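You operate a simulated robot arm through the tools that you are given. There is no shell and no other tool. Be economical: measure what you need, move in short steps, check, and stop when the job is done.

Carry out the task below with a simulated robot arm. There is one attempt and no reset: what you move stays moved.

## Task
Test the red tip on the spigot block: 60 kPa or more goes on the GOOD square, less on FAIL.
Fine: vacuum on, read the gauge, vacuum off; then the device goes on the mat.

Only the result counts: the job must be done as asked and must still hold three seconds after the hand-in. Knocking over, shifting, dropping, spilling or breaking anything else fails it.

## Robot
A 6-joint arm with a two-finger parallel gripper, fixed in place. Base frame: the origin is at the foot of the arm, x ahead of it, y to its left, z up; the work surface is at about z = 863. Readings come in mm, degrees, newtons and seconds.
With the tool pointing down near the work surface it reaches from about 260 to 680 mm from the base axis. Its first joint turns from -66.0 to 66.0 degrees. Payload 2.9 kg.
The TCP is the grasp point between the finger pads, 30 mm short of the fingertips. In the tool frame z runs along the fingers and y along their closing line. Largest opening 110 mm; finger width 20, thickness 10; the body of the gripper, 48 by 112 mm, starts 55 mm behind the TCP.
Orientation is that of the tool frame in the base frame, as [roll, pitch, yaw] about the fixed x, y, z axes, in that order (R = Rz(yaw) Ry(pitch) Rx(roll)). With the fingers straight down and closing along the base's y, the tool's x points along the base's -x, its y along +y and its z along -z.

## Interface
- The arm moves only by the tool servo_tool. Its argument "commands" is a list of rows, each an object (a shift or turn left out is 0, a gripper value left out holds the last) with "travel": the shift along the tool's x, y, z in cm, a list of three; "rot": the turn, a rotation vector about the tool's x, y, z in degrees, a list of three; "claw": the opening, from 0 (shut) to 1 (fully open). In form: [{"travel": [x, y, z], "rot": [wx, wy, wz], "claw": claw}, ...]. A call has 1 to 20 rows; each row is the pose to reach, as a shift and turn from the pose commanded when the call began, along the tool's axes at that moment. A row lasts 0.2 s, in which the tool goes at most 50 mm and 8.6 degrees; a call with a longer step from one row to the next is refused whole, and so is a gripper value outside its range. A pose out of reach is approached as far as the arm can. The call stops where the force on the tool passes 60 N (or 10 N more than at its start, if that is more) or the arm is blocked; 0.2 s more then pass. The fingers move at their own pace (about 108 mm/s each) and stop on an object; they squeeze with about 32 N. The grip force told is the motor's: it shows also when the fingers shut on nothing. Time passes only in rows, and 0.2 s behind the last, so rows that repeat a pose let the fingers close. It gives the time, the measured TCP pose, the force on the tool (base axes), the opening and the grip force at its end, in the units of the frame above (readings bear some noise), with the torque about the TCP (base axes, N m) and any sound that the robot's microphone picked up, and new pictures: "views" is both (left out), scene, wrist or none.
- Cameras (640 x 400 px; columns grow to the right, rows downward): "scene" is fixed at [81.5, 436.9, 1382.3]; the picture's right is [-0.71, -0.70, 0.00], its down [-0.41, 0.41, -0.82] and it looks along [0.58, -0.58, -0.58] (base axes); focal length 340 px, centre (320, 200). "wrist" rides on the gripper at [72, 17, -103] in the tool frame; the picture's right is [-0.23, 0.97, 0.00], its down [-0.76, -0.18, -0.62] and it looks along [-0.61, -0.14, 0.78] (tool axes); focal length 222 px, centre (320, 200). There is no depth. A picture from a camera that has moved, and an enlarged one, comes with that camera's place and axes in the base frame and with its lens.
- zoom(camera, box): a new picture of the part [left, top, right, bottom] of that camera's present view, enlarged. The clock stands still meanwhile.
- sign_off(): hands the job in; it is judged then, once.

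Go step by step. Nothing tells you positions but the pictures and the camera data: compare them with the known pose of the tool, close in by small moves and look again before you grip or let go. The budget is 120 turns and 200 pictures, counting those below and the enlarged ones. Unless the task says otherwise, let go and move clear before handing in, and close with one line.

The tools are called after "Emit:" as name(argument=value, ...) on one line, values as JSON. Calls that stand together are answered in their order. servo_tool: Moves the arm, as the interface text tells. Its arguments: {"type":"object","properties":{"commands":{"type":"array","items":{"type":"object","properties":{"travel":{"type":"array","items":{"type":"number"}},"rot":{"type":"array","items":{"type":"number"}},"claw":{"type":"number"}}}},"views":{"type":"string","enum":["both","scene","wrist","none"]}},"required":["commands"]} The other tools are called the same way: zoom (camera, box) takes an enlarged picture of a part of a camera's view; sign_off () hands the job in.

At the start:

```text
clock: 0.0
tcp_pos: [378.8, -33.2, 1184.3]
tcp_rot: [-180.0, 0.1, -180.0]
ft_force: [0.1, -0.5, 0.4]
moment: [-0.03, 0.03, 0.01]
opening: 110.2
gripper_force: 0.0
```

scene: 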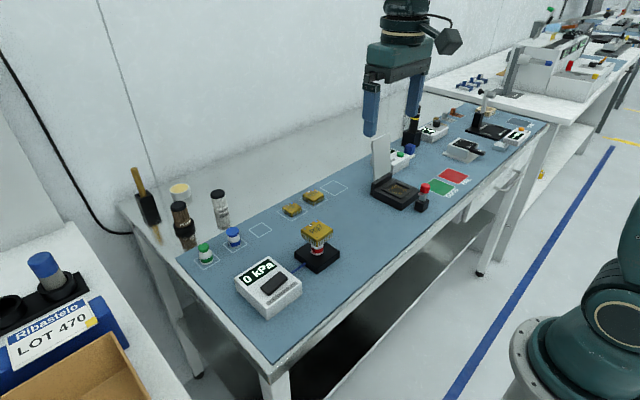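
wrist: 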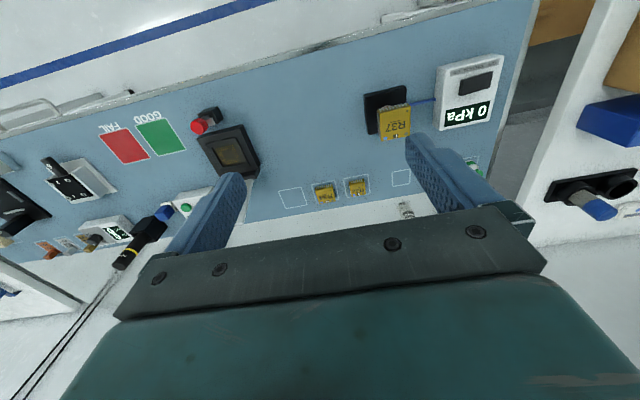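

I see a bench with a kPa gauge box, a black block holding a yellow-topped piece, a lidded fixture, and GOOD/FAIL squares. I'll zoom in on the details first.

Emit:
zoom(camera="scene", box=[180, 170, 360, 330])

Emit:
zoom(camera="scene", box=[350, 90, 550, 220])

Emit:
zoom(camera="wrist", box=[270, 40, 530, 220])

Emit:
zoom(camera="wrist", box=[0, 90, 260, 270])

```text
2.50 times, centred on (270, 250) of scene
camera zoom: at [81.5, 436.9, 1382.3], right [-0.71, -0.7, 0.0], down [-0.41, 0.41, -0.82], along [0.58, -0.58, -0.58], focal length 850 px, centre (445, 75)
```

zoom: 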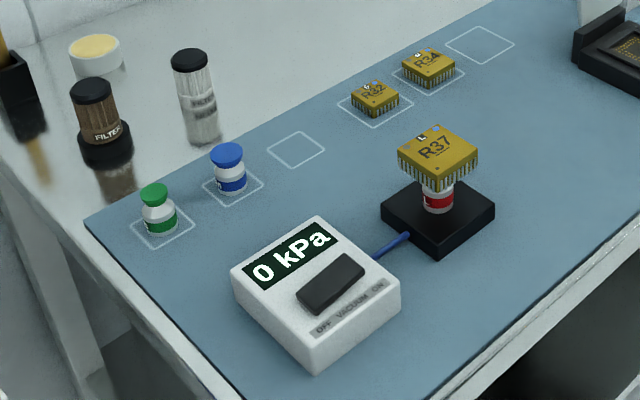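

```text
3.08 times, centred on (450, 155) of scene
camera zoom: at [81.5, 436.9, 1382.3], right [-0.71, -0.7, 0.0], down [-0.41, 0.41, -0.82], along [0.58, -0.58, -0.58], focal length 1047 px, centre (-80, 338)
```

zoom: 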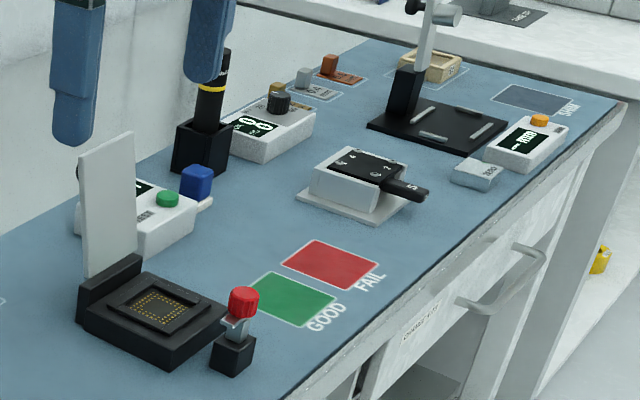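

```text
2.22 times, centred on (400, 130) of wrist
camera zoom: at [306.4, -14.9, 1286.7], right [0.23, 0.97, 0.0], down [0.76, -0.18, 0.62], along [0.61, -0.14, -0.78], focal length 494 px, centre (142, 356)
```

zoom: 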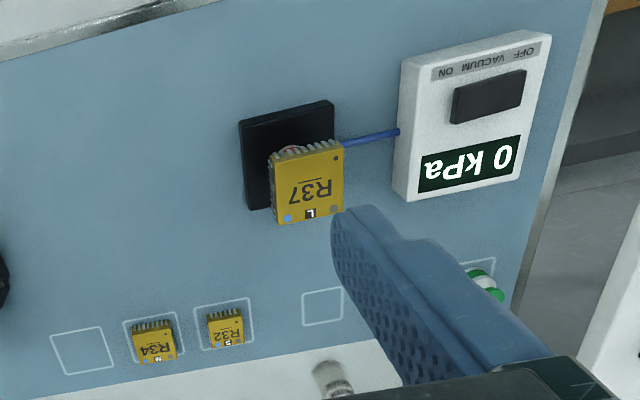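

```text
2.22 times, centred on (130, 180) of wrist
camera zoom: at [306.4, -14.9, 1286.7], right [0.23, 0.97, 0.0], down [0.76, -0.18, 0.62], along [0.61, -0.14, -0.78], focal length 494 px, centre (742, 244)
```

zoom: 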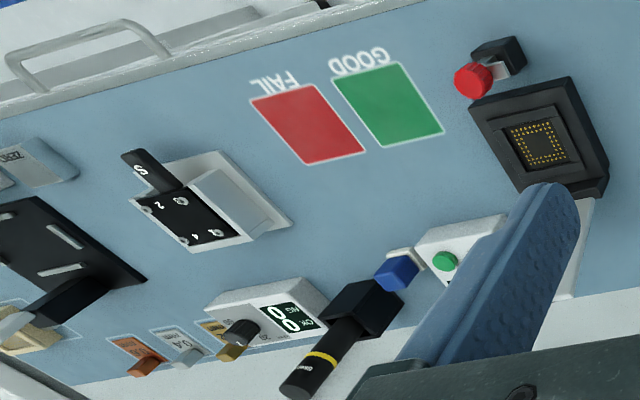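

The red tip stands on the spigot block at about (447, 76) with device R37 on top. The vacuum rocker is at about (428, 202), with its ON end toward -y. I'll move above the rocker with the fingers shut and look.

Emit:
servo_tool(commands=[{"travel": [-0.6, 2.7, 1.5], "claw": 0}, {"travel": [-1.2, 5.4, 3], "claw": 0}, {"travel": [-1.8, 8.1, 5], "claw": 0}, {"travel": [-2.4, 10.8, 7], "claw": 0}, {"travel": [-3.0, 13.5, 9], "claw": 0}, {"travel": [-3.6, 16.2, 11], "claw": 0}, {"travel": [-4.2, 18.9, 13], "claw": 0}, {"travel": [-5.0, 21.6, 15], "claw": 0}, {"travel": [-5.0, 21.6, 15], "claw": 0}])

```text
clock: 2.0
tcp_pos: [429.4, 182.8, 1034.3]
tcp_rot: [180.0, 0.1, 179.9]
ft_force: [0.3, 0.2, 0.5]
moment: [0.02, -0.02, -0.01]
opening: 0.1
gripper_force: 32.4
camera wrist: at [356.9, 201.3, 1136.7], right [0.23, 0.97, 0.0], down [0.76, -0.18, 0.62], along [0.61, -0.14, -0.78], focal length 222 px, centre (320, 200)
```

scene: 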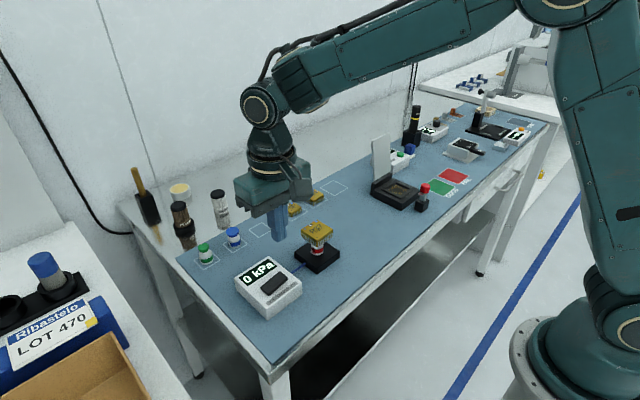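
wrist: 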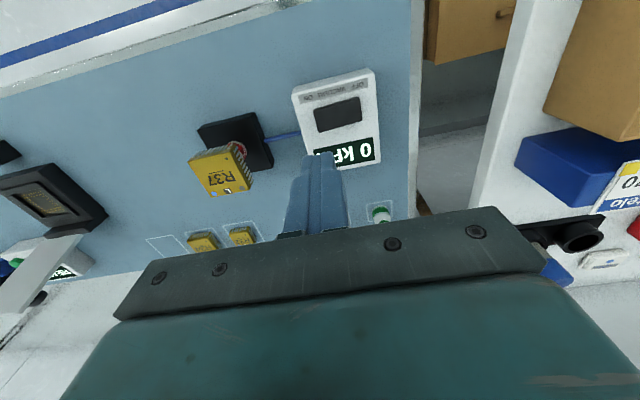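

The fingers hang above the gauge. I'll zoom in to measure the rocker accurately.

Emit:
zoom(camera="wrist", box=[240, 60, 400, 160])

Emit:
zoom(camera="scene", box=[220, 210, 380, 330])

```text
4.00 times, centred on (320, 110) of wrist
camera zoom: at [356.9, 201.3, 1136.7], right [0.23, 0.97, 0.0], down [0.76, -0.18, 0.62], along [0.61, -0.14, -0.78], focal length 888 px, centre (320, 560)
```

zoom: 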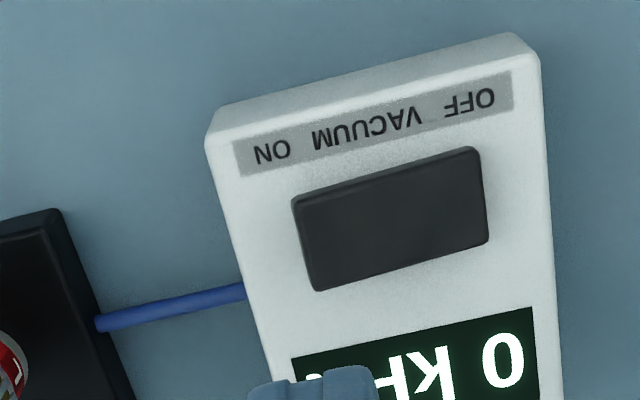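

```text
3.33 times, centred on (300, 270) of scene
camera zoom: at [81.4, 437.0, 1382.3], right [-0.71, -0.7, 0.0], down [-0.41, 0.41, -0.82], along [0.58, -0.58, -0.58], focal length 1134 px, centre (387, -33)
```

zoom: 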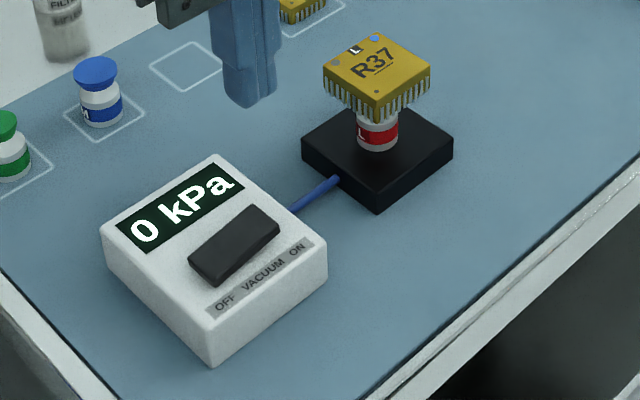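

The rocker's ON end is at about (434, 186, 905). I'll align over it and descend until the fingertips are just above.

Emit:
servo_tool(commands=[{"travel": [-0.45, 0.25, 3], "claw": 0}, {"travel": [-0.45, 0.25, 6], "claw": 0}, {"travel": [-0.45, 0.25, 8.0], "claw": 0}, {"travel": [-0.45, 0.25, 9.0], "claw": 0}])

Emit:
zoom(camera="scene", box=[220, 210, 380, 330])

```text
clock: 3.0
tcp_pos: [433.0, 185.0, 944.1]
tcp_rot: [180.0, -0.2, 180.0]
ft_force: [-0.7, 0.3, 0.3]
moment: [-0.04, 0.0, 0.02]
opening: 0.0
gripper_force: 31.7
camera wrist: at [361.0, 203.6, 1046.7], right [0.23, 0.97, 0.0], down [0.76, -0.18, 0.62], along [0.61, -0.14, -0.78], focal length 222 px, centre (320, 200)
```

scene: 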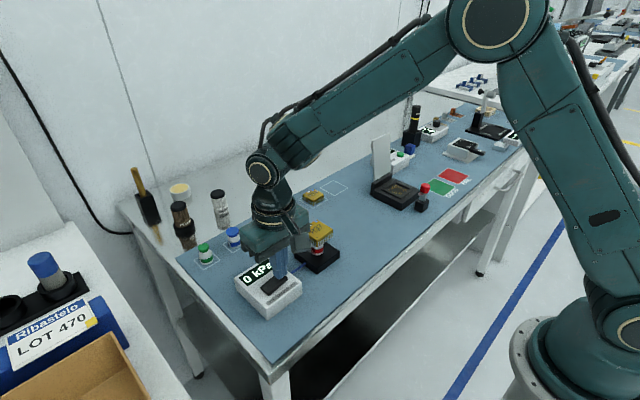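
wrist: 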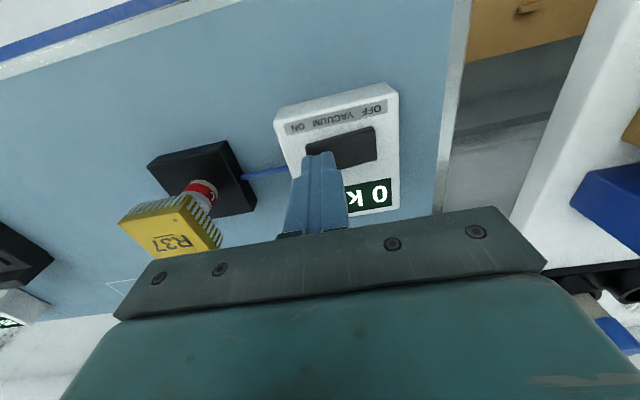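

```text
3.33 times, centred on (300, 270) of scene
camera zoom: at [81.4, 436.9, 1382.3], right [-0.71, -0.7, 0.0], down [-0.41, 0.41, -0.82], along [0.58, -0.58, -0.58], focal length 1134 px, centre (387, -33)
```

zoom: 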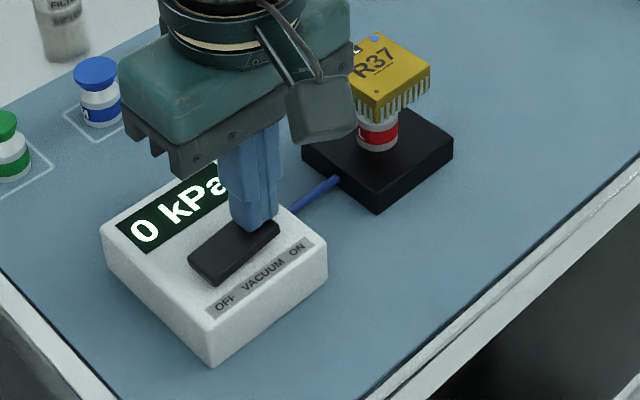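

The fingertips sit over the ON end. I'll press down in small steps.

Emit:
servo_tool(commands=[{"travel": [-0.3, 0, 0.3], "claw": 0}, {"travel": [-0.3, 0, 0.6], "claw": 0}, {"travel": [-0.3, 0, 0.8], "claw": 0}, {"travel": [-0.3, 0, 1.0], "claw": 0}])

Emit:
zoom(camera="scene", box=[220, 210, 380, 330])

```text
clock: 4.0
tcp_pos: [435.0, 184.5, 939.4]
tcp_rot: [-179.9, 0.2, 179.8]
ft_force: [-7.2, -5.5, 11.6]
moment: [-0.05, 0.27, 0.06]
opening: 0.0
gripper_force: 32.5
stopped in row 4: the force on the tool passed its limit at 64 N (the readings are from after the stop); the commanded pose is now the measured one
camera wrist: at [363.8, 202.6, 1042.1], right [0.23, 0.97, 0.0], down [0.76, -0.18, 0.62], along [0.61, -0.14, -0.78], focal length 222 px, centre (320, 200)
```

scene: 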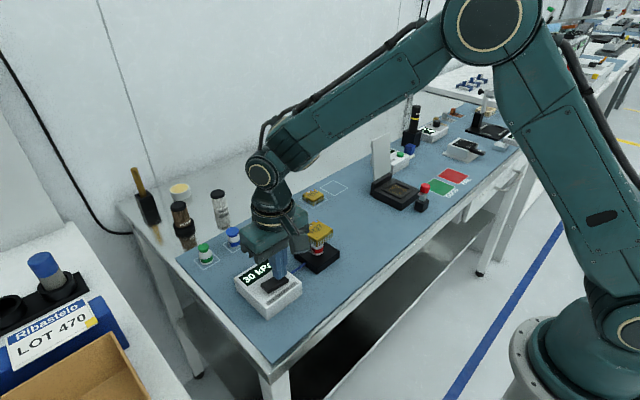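
wrist: 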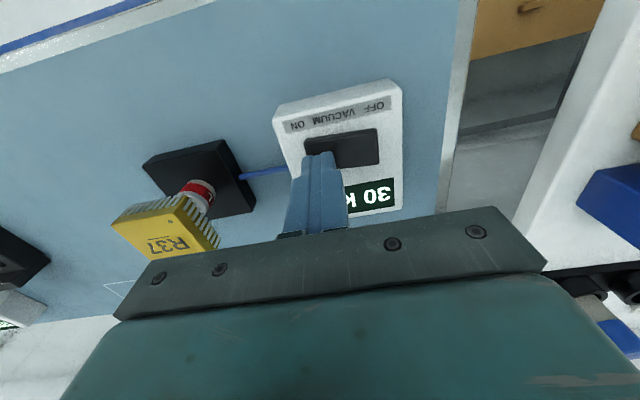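

```text
3.33 times, centred on (300, 270) of scene
camera zoom: at [81.1, 436.8, 1382.4], right [-0.71, -0.7, 0.0], down [-0.41, 0.41, -0.82], along [0.58, -0.58, -0.58], focal length 1134 px, centre (387, -33)
```

zoom: 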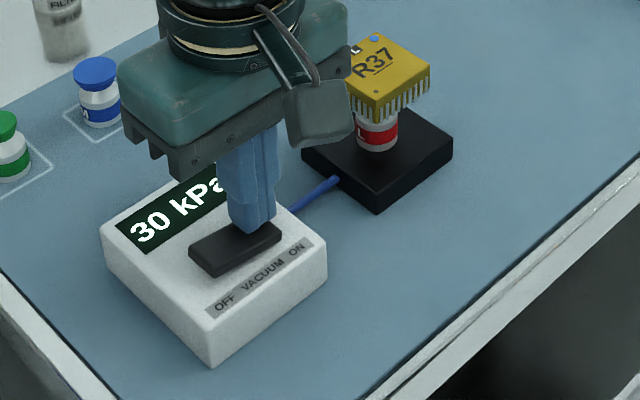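

The vacuum is on and the gauge shows 30 kPa, perhaps still rising. I'll lift off and wait for it to settle.

Emit:
servo_tool(commands=[{"travel": [0, 0, -1], "claw": 0}, {"travel": [0, 0, -4], "claw": 0}, {"travel": [0, 0, -6], "claw": 0}, {"travel": [0, 0, -6], "claw": 0}, {"travel": [0, 0, -6], "claw": 0}, {"travel": [0, 0, -6], "claw": 0}, {"travel": [0, 0, -6], "claw": 0}, {"travel": [0, 0, -6], "claw": 0}, {"travel": [0, 0, -6], "claw": 0}, {"travel": [0, 0, -6], "claw": 0}, {"travel": [0, 0, -6], "claw": 0}, {"travel": [0, 0, -6], "claw": 0}], views="none")

Emit:
zoom(camera="scene", box=[220, 210, 380, 330])

Emit:
servo_tool(commands=[{"claw": 0}, {"claw": 0}, {"claw": 0}, {"claw": 0}, {"claw": 0}, {"claw": 0}, {"claw": 0}, {"claw": 0}, {"claw": 0}, {"claw": 0}, {"claw": 0}, {"claw": 0}, {"claw": 0}, {"claw": 0}, {"claw": 0}], views="none")

Emit:
zoom(camera="scene", box=[220, 210, 380, 330])

```text
clock: 6.6
tcp_pos: [437.2, 184.7, 999.1]
tcp_rot: [180.0, 0.2, 180.0]
ft_force: [-0.3, -0.3, 0.7]
moment: [0.0, 0.01, 0.01]
opening: 0.0
gripper_force: 31.8
```

```text
3.33 times, centred on (300, 270) of scene
camera zoom: at [81.5, 436.9, 1382.3], right [-0.71, -0.7, 0.0], down [-0.41, 0.41, -0.82], along [0.58, -0.58, -0.58], focal length 1134 px, centre (387, -33)
```

zoom: 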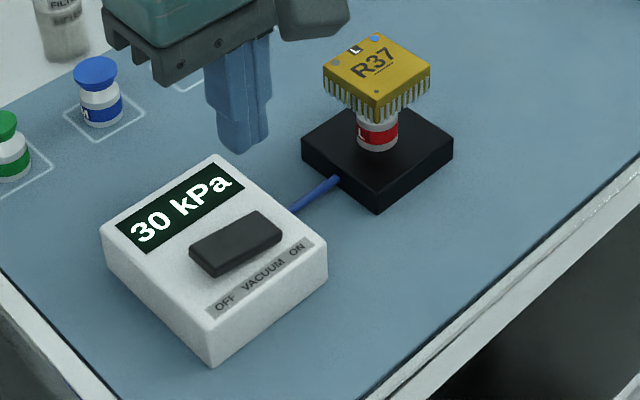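

```text
clock: 9.8
tcp_pos: [437.4, 185.6, 997.7]
tcp_rot: [-180.0, 0.2, 179.9]
ft_force: [1.2, -0.2, 0.0]
moment: [0.0, 0.01, -0.01]
opening: 0.0
gripper_force: 31.6
```

```text
3.33 times, centred on (300, 270) of scene
camera zoom: at [81.5, 436.9, 1382.3], right [-0.71, -0.7, 0.0], down [-0.41, 0.41, -0.82], along [0.58, -0.58, -0.58], focal length 1134 px, centre (387, -33)
```

zoom: 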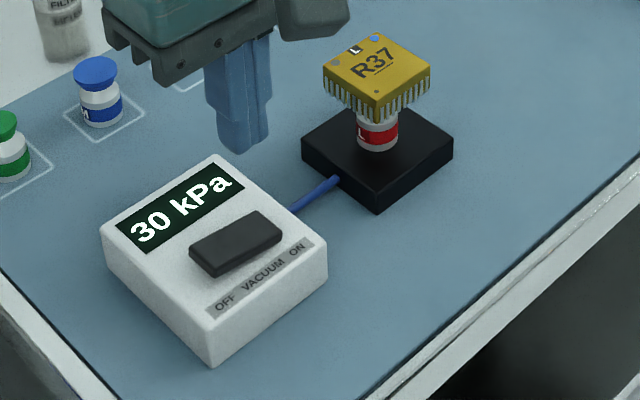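

The gauge holds steady at 30 kPa, below 60, so the red tip is a FAIL. Next I press the OFF end at about (433, 219).

Emit:
servo_tool(commands=[{"travel": [0.3, 3.4, 0], "claw": 0}, {"travel": [0.3, 3.4, 3], "claw": 0}, {"travel": [0.3, 3.4, 4.8], "claw": 0}, {"travel": [0.3, 3.4, 5.2], "claw": 0}, {"travel": [0.3, 3.4, 5.5], "claw": 0}, {"travel": [0.3, 3.4, 5.8], "claw": 0}, {"travel": [0.3, 3.4, 6.1], "claw": 0}, {"travel": [0.3, 3.4, 6.4], "claw": 0}], views="none")

Emit:
zoom(camera="scene", box=[220, 210, 380, 330])

```text
clock: 11.6
tcp_pos: [434.6, 218.8, 938.7]
tcp_rot: [179.7, 0.4, 179.9]
ft_force: [-16.5, -4.1, 50.9]
moment: [-0.63, 0.62, -0.17]
opening: 0.0
gripper_force: 31.7
```

```text
3.33 times, centred on (300, 270) of scene
camera zoom: at [80.3, 436.5, 1382.5], right [-0.71, -0.7, 0.0], down [-0.4, 0.41, -0.82], along [0.58, -0.58, -0.58], focal length 1134 px, centre (387, -33)
```

zoom: 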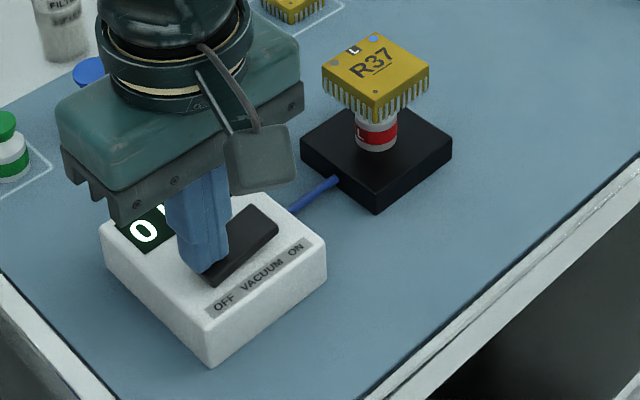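

The gauge reads 0, so the vacuum is off. I'll lift clear and move above the device with the claw open.

Emit:
servo_tool(commands=[{"travel": [0, 0, -1], "claw": 0}, {"travel": [0, 0, -5], "claw": 0}, {"travel": [0, 0, -9.5], "claw": 0}, {"travel": [0, 0, -14], "claw": 0}, {"travel": [-0.6, -4, -16], "claw": 1}, {"travel": [-1.2, -8, -16], "claw": 1}, {"travel": [-1.2, -11, -16], "claw": 1}, {"travel": [-1.2, -14.3, -16], "claw": 1}, {"travel": [-1.2, -14.3, -16], "claw": 1}])

Emit:
zoom(camera="wrist", box=[240, 60, 400, 160])

Emit:
zoom(camera="scene", box=[220, 180, 380, 300])

```text
clock: 13.6
tcp_pos: [445.5, 76.3, 1095.7]
tcp_rot: [180.0, 0.1, 179.8]
ft_force: [0.0, 0.6, -0.7]
moment: [0.02, -0.01, 0.02]
opening: 110.0
gripper_force: 0.0
camera wrist: at [372.3, 94.8, 1198.0], right [0.23, 0.97, 0.0], down [0.76, -0.18, 0.63], along [0.61, -0.14, -0.78], focal length 222 px, centre (320, 200)
```

scene: 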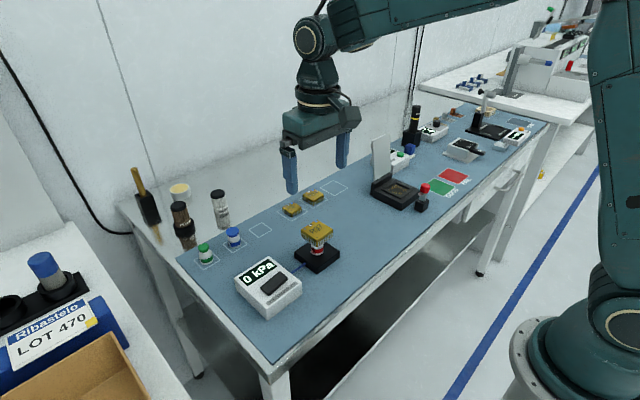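
wrist: 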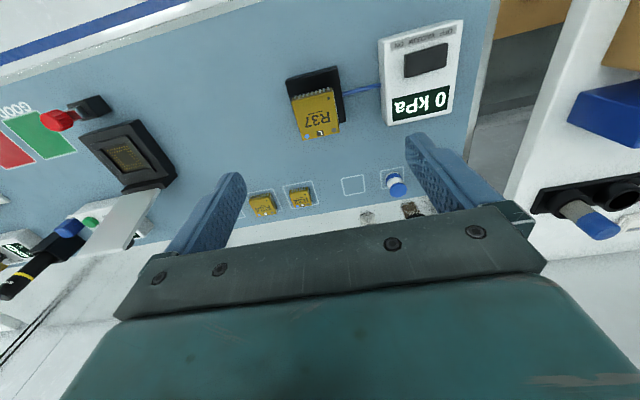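

```text
4.00 times, centred on (320, 110) of wrist
camera zoom: at [372.3, 94.8, 1198.0], right [0.23, 0.97, 0.0], down [0.76, -0.18, 0.63], along [0.61, -0.14, -0.78], focal length 888 px, centre (320, 560)
```

zoom: 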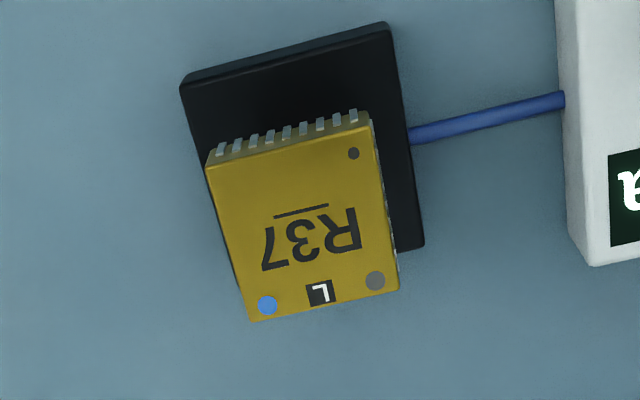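

```text
3.33 times, centred on (300, 240) of scene
camera zoom: at [81.5, 436.9, 1382.3], right [-0.71, -0.7, 0.0], down [-0.41, 0.41, -0.82], along [0.58, -0.58, -0.58], focal length 1134 px, centre (387, 67)
```

zoom: 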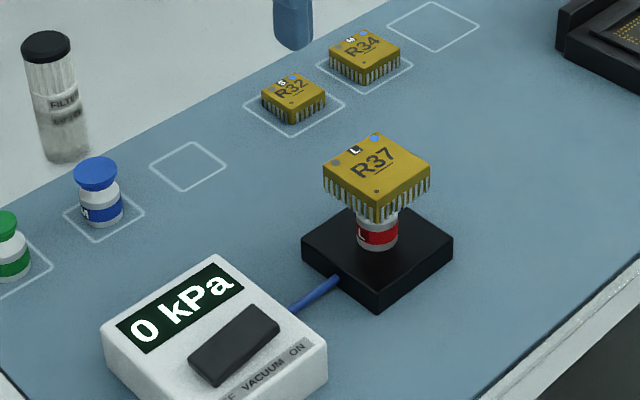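

Device R37 is axis-aligned, about 47 mm square, centred near (455, 72) with its top at z ≈ 938. I'll lower the open fingers around it, still above, and check the alignment.

Emit:
servo_tool(commands=[{"travel": [-0.95, -0.4, 3], "claw": 1}, {"travel": [-0.95, -0.4, 7], "claw": 1}, {"travel": [-0.95, -0.4, 10.5], "claw": 1}, {"travel": [-0.95, -0.4, 10.5], "claw": 1}])

Emit:
zoom(camera="scene", box=[270, 190, 370, 280])

Emit:
zoom(camera="wrist", box=[200, 60, 480, 240])

```text
clock: 14.6
tcp_pos: [456.1, 71.7, 990.0]
tcp_rot: [-179.9, 0.2, 179.9]
ft_force: [-0.2, 0.1, 0.4]
moment: [0.01, 0.0, 0.01]
opening: 110.0
gripper_force: 0.0
camera wrist: at [383.1, 90.5, 1092.3], right [0.23, 0.97, 0.0], down [0.76, -0.18, 0.63], along [0.61, -0.14, -0.78], focal length 222 px, centre (320, 200)
```

scene: 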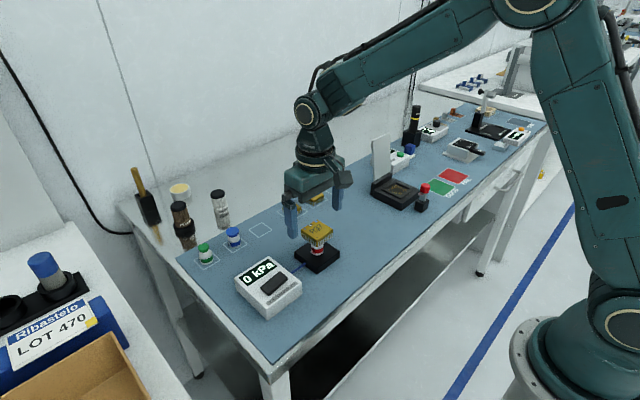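
wrist: 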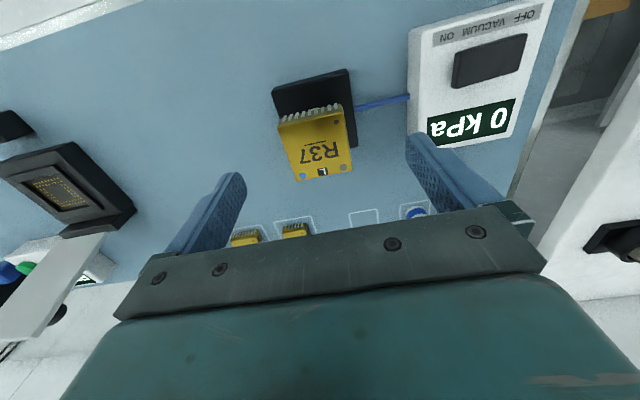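

```text
4.44 times, centred on (320, 235) of scene
camera zoom: at [81.5, 436.9, 1382.3], right [-0.71, -0.7, 0.0], down [-0.41, 0.41, -0.82], along [0.58, -0.58, -0.58], focal length 1512 px, centre (320, 44)
```

zoom: 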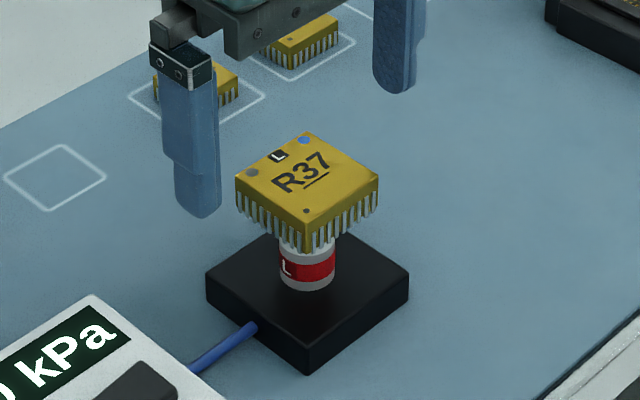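

```text
2.22 times, centred on (340, 150) of wrist
camera zoom: at [383.1, 90.5, 1092.3], right [0.23, 0.97, 0.0], down [0.76, -0.18, 0.63], along [0.61, -0.14, -0.78], focal length 494 px, centre (276, 311)
```

zoom: 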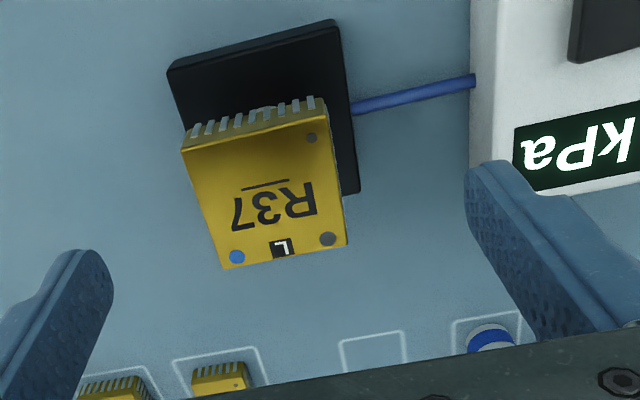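

The fingers are centred on R37. I'll descend so the tips reach about 15 mm below its top and close.

Emit:
servo_tool(commands=[{"travel": [0, 0.05, 2], "claw": 1}, {"travel": [0, 0.05, 3.7], "claw": 1}, {"travel": [0, 0.05, 3.7], "claw": 0.6}, {"travel": [0, 0.05, 3.7], "claw": 0.35}, {"travel": [0, 0.05, 3.7], "claw": 0.35}, {"travel": [0, 0.05, 3.7], "claw": 0.35}], views="none")

Emit:
zoom(camera="scene", box=[270, 190, 370, 280])

```text
clock: 16.0
tcp_pos: [456.1, 71.2, 953.5]
tcp_rot: [-179.9, 0.2, 179.9]
ft_force: [0.0, -0.8, -0.3]
moment: [-0.03, 0.01, 0.01]
opening: 46.9
gripper_force: 32.6
```

```text
4.44 times, centred on (320, 235) of scene
camera zoom: at [81.5, 436.9, 1382.3], right [-0.71, -0.7, 0.0], down [-0.41, 0.41, -0.82], along [0.58, -0.58, -0.58], focal length 1512 px, centre (320, 44)
```

zoom: 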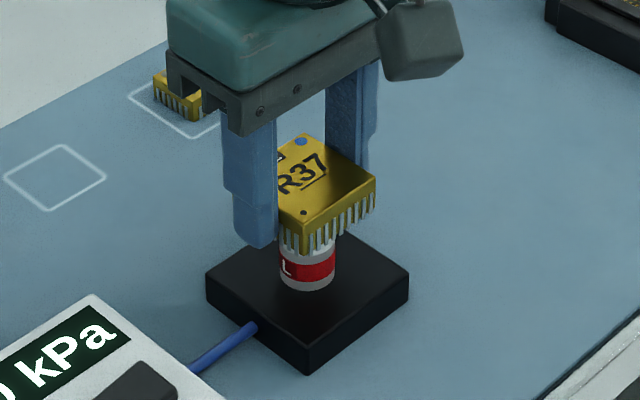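

R37 is gripped at 46.9 mm opening. I'll lift it straight up and check that the tip stays on the spigot.

Emit:
servo_tool(commands=[{"travel": [0, 0, -0.5], "claw": 0.3}, {"travel": [0, 0, -1.5], "claw": 0.3}, {"travel": [0, 0, -3], "claw": 0.3}, {"travel": [0, 0, -6], "claw": 0.3}, {"travel": [0, 0, -9], "claw": 0.3}, {"travel": [0, 0, -9], "claw": 0.3}])

Emit:
zoom(camera="scene", box=[260, 170, 380, 280])

```text
clock: 17.4
tcp_pos: [456.1, 71.2, 1043.1]
tcp_rot: [179.9, 0.2, 179.9]
ft_force: [0.1, 0.3, -0.6]
moment: [0.0, -0.03, -0.02]
opening: 47.1
gripper_force: 32.1
camera wrist: at [382.9, 90.8, 1145.6], right [0.23, 0.97, 0.0], down [0.76, -0.18, 0.63], along [0.61, -0.14, -0.78], focal length 222 px, centre (320, 200)
```

scene: 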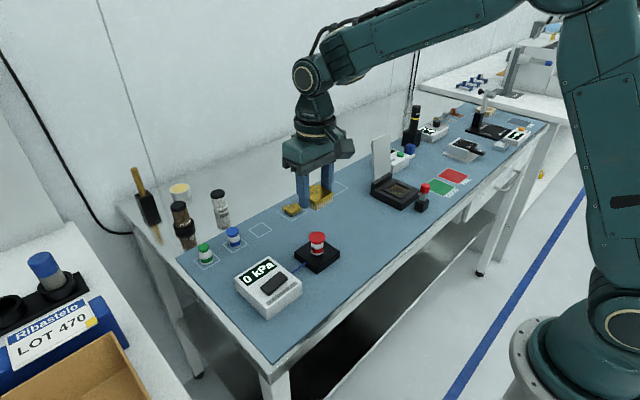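
wrist: 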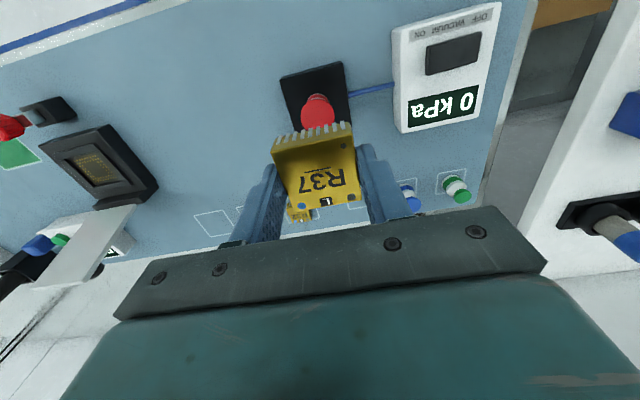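

```text
3.64 times, centred on (320, 225) of scene
camera zoom: at [81.5, 436.9, 1382.3], right [-0.71, -0.7, 0.0], down [-0.41, 0.41, -0.82], along [0.58, -0.58, -0.58], focal length 1237 px, centre (320, 109)
```

zoom: 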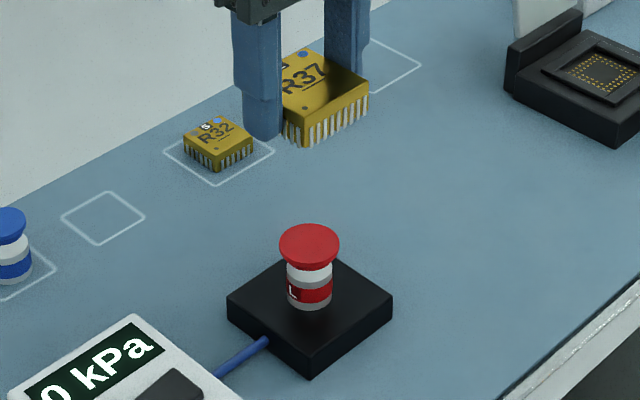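

The red tip stayed on the spigot. I'll carry R37 above the empty square near (612, -147) and look.

Emit:
servo_tool(commands=[{"travel": [-3, -2.4, 0], "claw": 0.3}, {"travel": [-6, -4.8, 0], "claw": 0.3}, {"travel": [-9, -7.2, 0], "claw": 0.3}, {"travel": [-12, -9.6, 0], "claw": 0.3}, {"travel": [-15, -12, 0], "claw": 0.3}, {"travel": [-15.6, -15.5, 0], "claw": 0.3}, {"travel": [-15.6, -18.5, 0], "claw": 0.3}, {"travel": [-15.6, -21.5, 0], "claw": 0.3}, {"travel": [-15.6, -21.5, 0], "claw": 0.3}])

Emit:
zoom(camera="scene", box=[270, 120, 430, 220])

Emit:
zoom(camera="wrist", box=[210, 70, 450, 220])

```text
clock: 19.4
tcp_pos: [611.1, -144.5, 1042.6]
tcp_rot: [179.9, 0.1, 179.9]
ft_force: [-0.4, -0.4, -0.5]
moment: [-0.03, 0.01, -0.01]
opening: 47.3
gripper_force: 31.8
camera wrist: at [538.0, -125.4, 1144.9], right [0.23, 0.97, 0.0], down [0.76, -0.18, 0.63], along [0.61, -0.14, -0.78], focal length 222 px, centre (320, 200)
```

scene: 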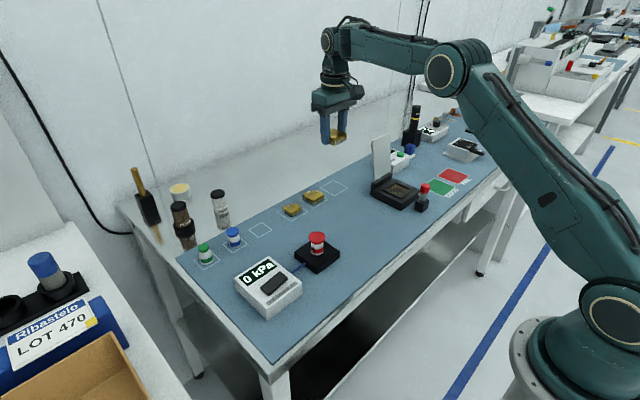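
wrist: 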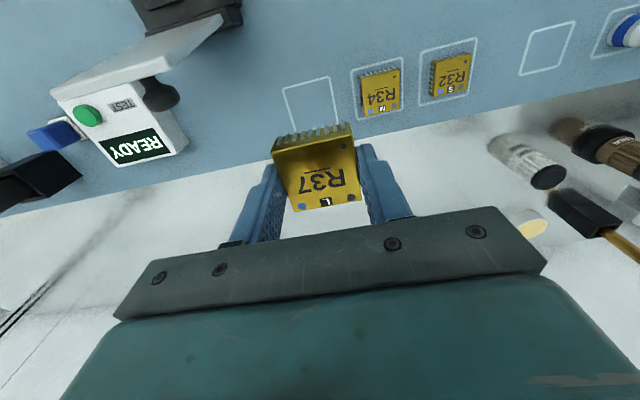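

```text
4.00 times, centred on (350, 170) of scene
camera zoom: at [81.5, 436.9, 1382.3], right [-0.71, -0.7, 0.0], down [-0.41, 0.41, -0.82], along [0.58, -0.58, -0.58], focal length 1361 px, centre (200, 320)
```

zoom: 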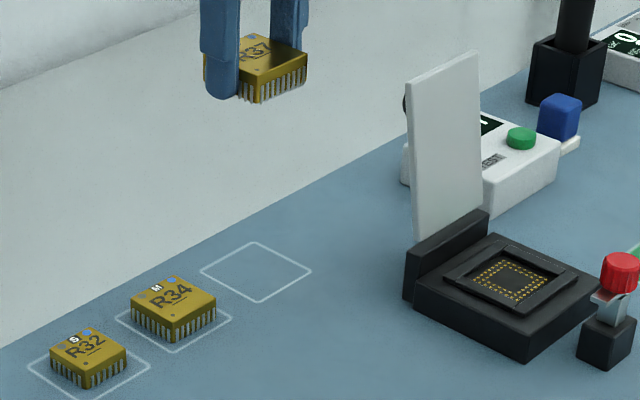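

```text
2.67 times, centred on (330, 145) of wrist
camera zoom: at [538.0, -125.4, 1144.9], right [0.23, 0.97, 0.0], down [0.76, -0.18, 0.63], along [0.61, -0.14, -0.78], focal length 592 px, centre (293, 347)
```

zoom: 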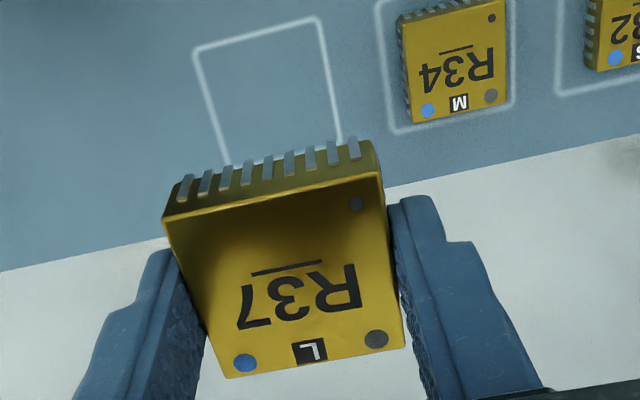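

The empty square spans about x 587–641 and y -179 to -125, centred near (614, -152). I'll shift there and descend to just above the mat.

Emit:
servo_tool(commands=[{"travel": [-0.35, -0.75, 2], "claw": 0.3}, {"travel": [-0.35, -0.75, 6], "claw": 0.3}, {"travel": [-0.35, -0.75, 10], "claw": 0.3}, {"travel": [-0.35, -0.75, 13], "claw": 0.3}, {"travel": [-0.35, -0.75, 13.5], "claw": 0.3}, {"travel": [-0.35, -0.75, 13.5], "claw": 0.3}])

Emit:
zoom(camera="scene", box=[290, 150, 390, 220])

Emit:
zoom(camera="wrist", box=[210, 70, 450, 220])

```text
clock: 20.8
tcp_pos: [613.7, -150.3, 907.6]
tcp_rot: [-179.9, 0.2, 179.9]
ft_force: [-0.4, 0.1, 0.7]
moment: [-0.02, 0.0, 0.0]
opening: 46.8
gripper_force: 31.9
camera wrist: at [541.4, -132.1, 1010.3], right [0.23, 0.97, 0.0], down [0.76, -0.18, 0.63], along [0.61, -0.14, -0.78], focal length 222 px, centre (320, 200)
```

scene: 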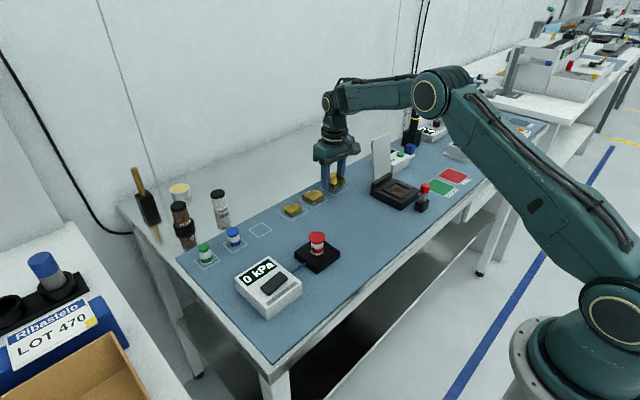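
wrist: 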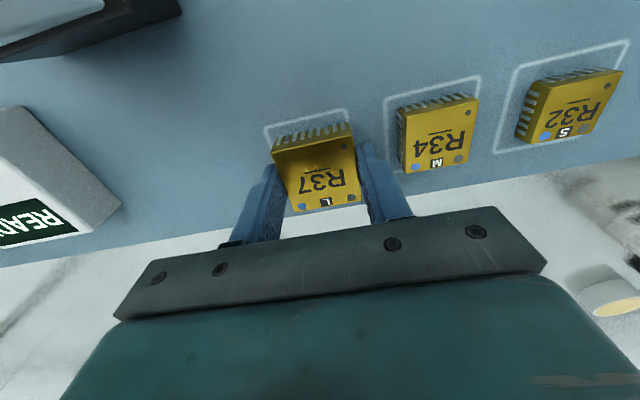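

```text
5.71 times, centred on (340, 185) of scene
camera zoom: at [81.5, 436.9, 1382.3], right [-0.71, -0.7, 0.0], down [-0.41, 0.41, -0.82], along [0.58, -0.58, -0.58], focal length 1944 px, centre (206, 286)
```

zoom: 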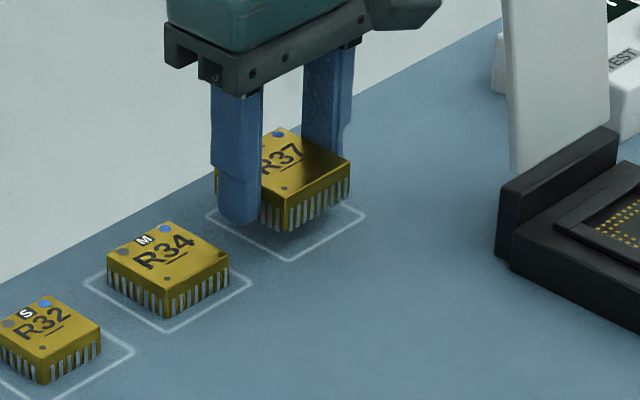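

```text
2.67 times, centred on (330, 145) of wrist
camera zoom: at [541.4, -132.1, 1010.3], right [0.23, 0.97, 0.0], down [0.76, -0.18, 0.63], along [0.61, -0.14, -0.78], focal length 592 px, centre (293, 347)
```

zoom: 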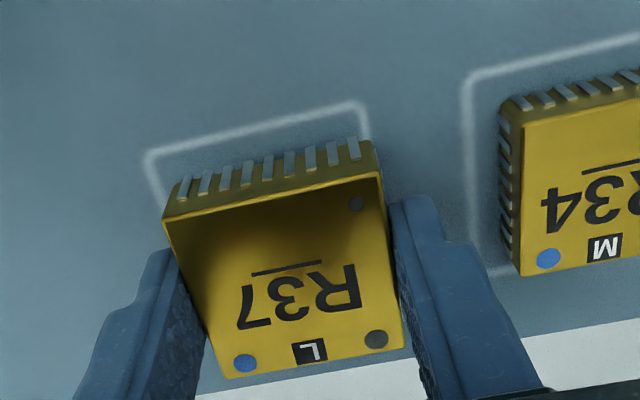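

The alignment is good, needing about 2 mm more toward -y. I'll lower it gently.

Emit:
servo_tool(commands=[{"travel": [0, -0.2, 0.3], "claw": 0.3}, {"travel": [0, -0.2, 0.6], "claw": 0.3}, {"travel": [0, -0.2, 0.75], "claw": 0.3}], views="none")

Emit:
zoom(camera="scene", box=[290, 150, 390, 220])

```text
clock: 21.6
tcp_pos: [614.6, -152.7, 900.1]
tcp_rot: [180.0, 0.2, 179.9]
ft_force: [-0.2, -0.4, -1.8]
moment: [0.0, 0.03, -0.02]
opening: 47.1
gripper_force: 31.8
```

```text
5.71 times, centred on (340, 185) of scene
camera zoom: at [81.5, 436.9, 1382.3], right [-0.71, -0.7, 0.0], down [-0.41, 0.41, -0.82], along [0.58, -0.58, -0.58], focal length 1944 px, centre (206, 286)
```

zoom: 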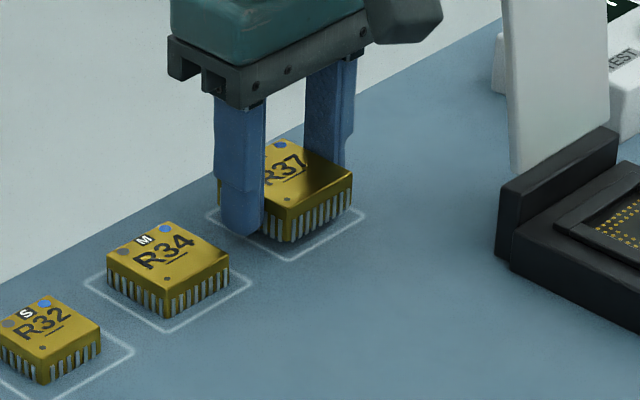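

Emit:
servo_tool(commands=[{"travel": [0, 0, 0.1], "claw": 0.3}, {"travel": [0, 0, 0.2], "claw": 0.3}, {"travel": [0, 0, 0.3], "claw": 0.3}], views="none")

Emit:
zoom(camera="scene", box=[290, 150, 390, 220])

```text
clock: 22.4
tcp_pos: [615.4, -153.0, 897.5]
tcp_rot: [-180.0, 0.2, 179.9]
ft_force: [0.3, -0.6, -1.5]
moment: [0.03, -0.02, -0.01]
opening: 47.0
gripper_force: 32.1
```

```text
5.71 times, centred on (340, 185) of scene
camera zoom: at [81.5, 436.9, 1382.3], right [-0.71, -0.7, 0.0], down [-0.41, 0.41, -0.82], along [0.58, -0.58, -0.58], focal length 1944 px, centre (206, 286)
```

zoom: 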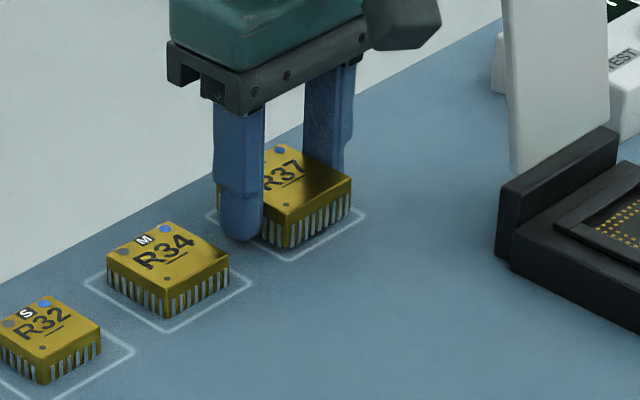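

There's no contact force yet, so I'll keep lowering.

Emit:
servo_tool(commands=[{"travel": [0.1, 0, 0.1], "claw": 0.3}, {"travel": [0.1, 0, 0.2], "claw": 0.3}], views="none")

Emit:
zoom(camera="scene", box=[290, 150, 390, 220])

```text
clock: 23.0
tcp_pos: [614.2, -153.3, 896.1]
tcp_rot: [-179.9, 0.3, 179.8]
ft_force: [0.1, 0.1, -1.4]
moment: [0.0, -0.03, 0.02]
opening: 47.0
gripper_force: 32.2
```

```text
5.71 times, centred on (340, 185) of scene
camera zoom: at [81.5, 436.9, 1382.3], right [-0.71, -0.7, 0.0], down [-0.41, 0.41, -0.82], along [0.58, -0.58, -0.58], focal length 1944 px, centre (206, 286)
```

zoom: 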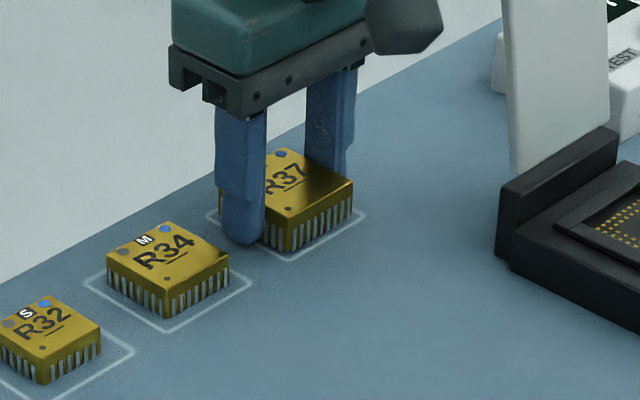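

Emit:
servo_tool(commands=[{"travel": [0, 0, 0.1], "claw": 0.3}, {"travel": [0, 0, 0.2], "claw": 0.3}], views="none")

```text
clock: 23.6
tcp_pos: [615.2, -152.0, 894.0]
tcp_rot: [179.9, 0.2, 179.8]
ft_force: [0.3, 0.4, -0.3]
moment: [-0.01, -0.04, 0.01]
opening: 47.0
gripper_force: 31.3
```

Emit:
zoom(camera="scene", box=[310, 165, 360, 205])

Emit:
zoom(camera="wrist", box=[230, 90, 430, 220])

```text
10.00 times, centred on (335, 185) of scene
camera zoom: at [81.5, 436.9, 1382.3], right [-0.71, -0.7, 0.0], down [-0.41, 0.41, -0.82], along [0.58, -0.58, -0.58], focal length 3402 px, centre (170, 350)
```

zoom: 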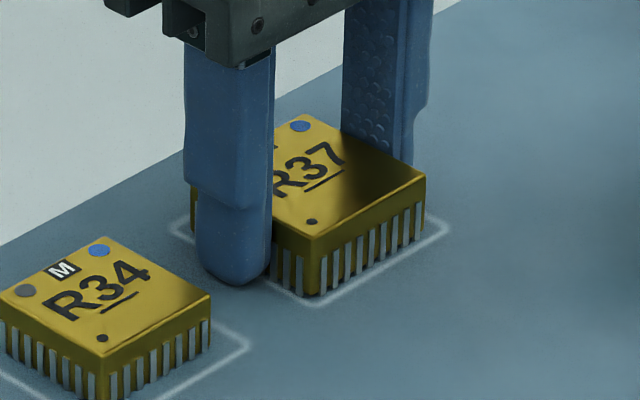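

```text
3.08 times, centred on (330, 155) of wrist
camera zoom: at [541.3, -134.0, 996.1], right [0.23, 0.97, 0.0], down [0.76, -0.18, 0.63], along [0.61, -0.14, -0.78], focal length 684 px, centre (289, 338)
```

zoom: 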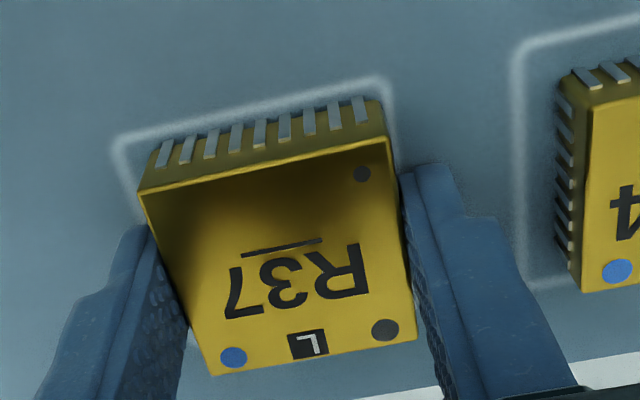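

It's within about a millimetre of the mat. One more tiny step, then I'll read the force.

Emit:
servo_tool(commands=[{"travel": [0, -0.05, 0.07], "claw": 0.3}, {"travel": [0, -0.05, 0.12], "claw": 0.3}], views="none")

```text
clock: 24.2
tcp_pos: [614.3, -154.4, 892.9]
tcp_rot: [180.0, 0.2, 179.9]
ft_force: [-1.6, 1.6, 2.5]
moment: [-0.05, 0.04, -0.04]
opening: 46.9
gripper_force: 31.9
```

Contact is light at +2.5 N. I'll release with a small opening and lift straight up.

Emit:
servo_tool(commands=[{"claw": 0.56}, {"claw": 0.56}, {"travel": [0, 0, -1], "claw": 0.56}, {"travel": [0, 0, -4], "claw": 0.56}, {"travel": [0, 0, -8], "claw": 0.56}, {"travel": [0, 0, -12], "claw": 0.56}], views="none")

Emit:
zoom(camera="scene", box=[270, 150, 390, 240])

```text
clock: 25.6
tcp_pos: [613.1, -153.2, 1012.1]
tcp_rot: [180.0, 0.2, 179.8]
ft_force: [-0.9, -0.2, 0.4]
moment: [0.02, -0.02, -0.01]
opening: 61.3
gripper_force: 0.1
```

```text
4.44 times, centred on (330, 195) of scene
camera zoom: at [81.4, 436.9, 1382.3], right [-0.71, -0.7, 0.0], down [-0.41, 0.41, -0.82], along [0.58, -0.58, -0.58], focal length 1512 px, centre (276, 222)
```

zoom: 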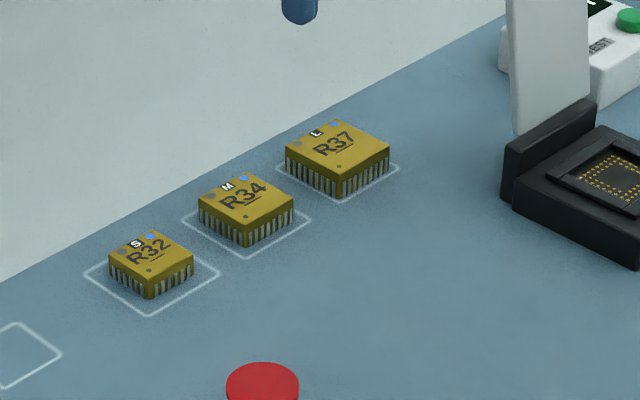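

R37 now sits in its square on the mat. I return above the red tip at about (456, 71) with the claw open.

Emit:
servo_tool(commands=[{"travel": [2, 3, -2], "claw": 0.56}, {"travel": [4.5, 6.5, -2], "claw": 0.7}, {"travel": [7, 10, -2], "claw": 0.7}, {"travel": [9.5, 13.5, -2], "claw": 0.7}, {"travel": [12, 17, -2], "claw": 0.7}, {"travel": [14.2, 20.3, -2], "claw": 0.7}, {"travel": [15.7, 22.4, -1], "claw": 0.7}, {"travel": [15.7, 22.4, 1], "claw": 0.7}, {"travel": [15.7, 22.4, 1], "claw": 0.7}])

Emit:
zoom(camera="scene", box=[270, 190, 370, 280])

Emit:
zoom(camera="wrist", box=[240, 50, 400, 150])

```text
clock: 27.6
tcp_pos: [456.8, 70.2, 1002.0]
tcp_rot: [-180.0, 0.2, 179.9]
ft_force: [-0.3, 0.1, 0.3]
moment: [-0.01, -0.02, 0.01]
opening: 77.3
gripper_force: 0.0
camera wrist: at [383.9, 89.0, 1103.9], right [0.23, 0.97, 0.0], down [0.76, -0.18, 0.63], along [0.61, -0.14, -0.78], focal length 222 px, centre (320, 200)
```

scene: 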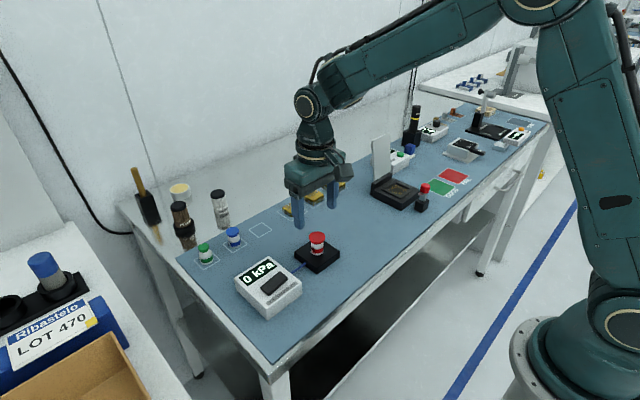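
wrist: 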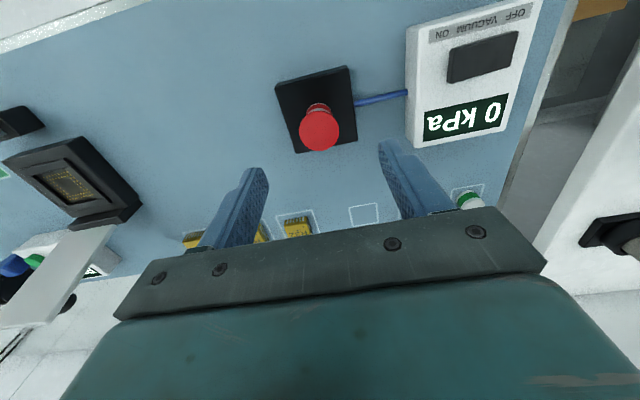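

```text
4.44 times, centred on (320, 235) of scene
camera zoom: at [81.4, 436.9, 1382.3], right [-0.71, -0.7, 0.0], down [-0.41, 0.41, -0.82], along [0.58, -0.58, -0.58], focal length 1512 px, centre (320, 44)
```

zoom: 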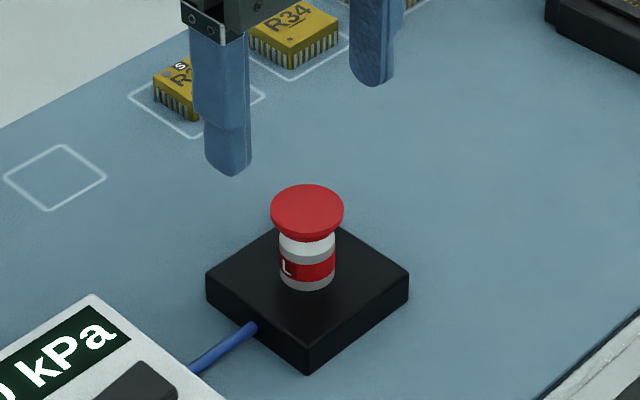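

```text
4.00 times, centred on (320, 100) of wrist
camera zoom: at [383.9, 89.0, 1103.9], right [0.23, 0.97, 0.0], down [0.76, -0.18, 0.63], along [0.61, -0.14, -0.78], focal length 888 px, centre (320, 600)
```

zoom: 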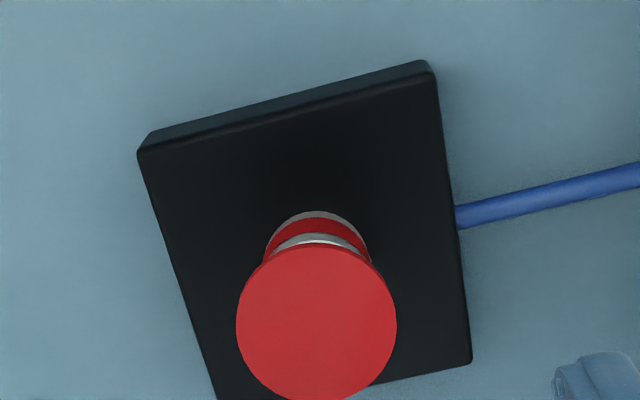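

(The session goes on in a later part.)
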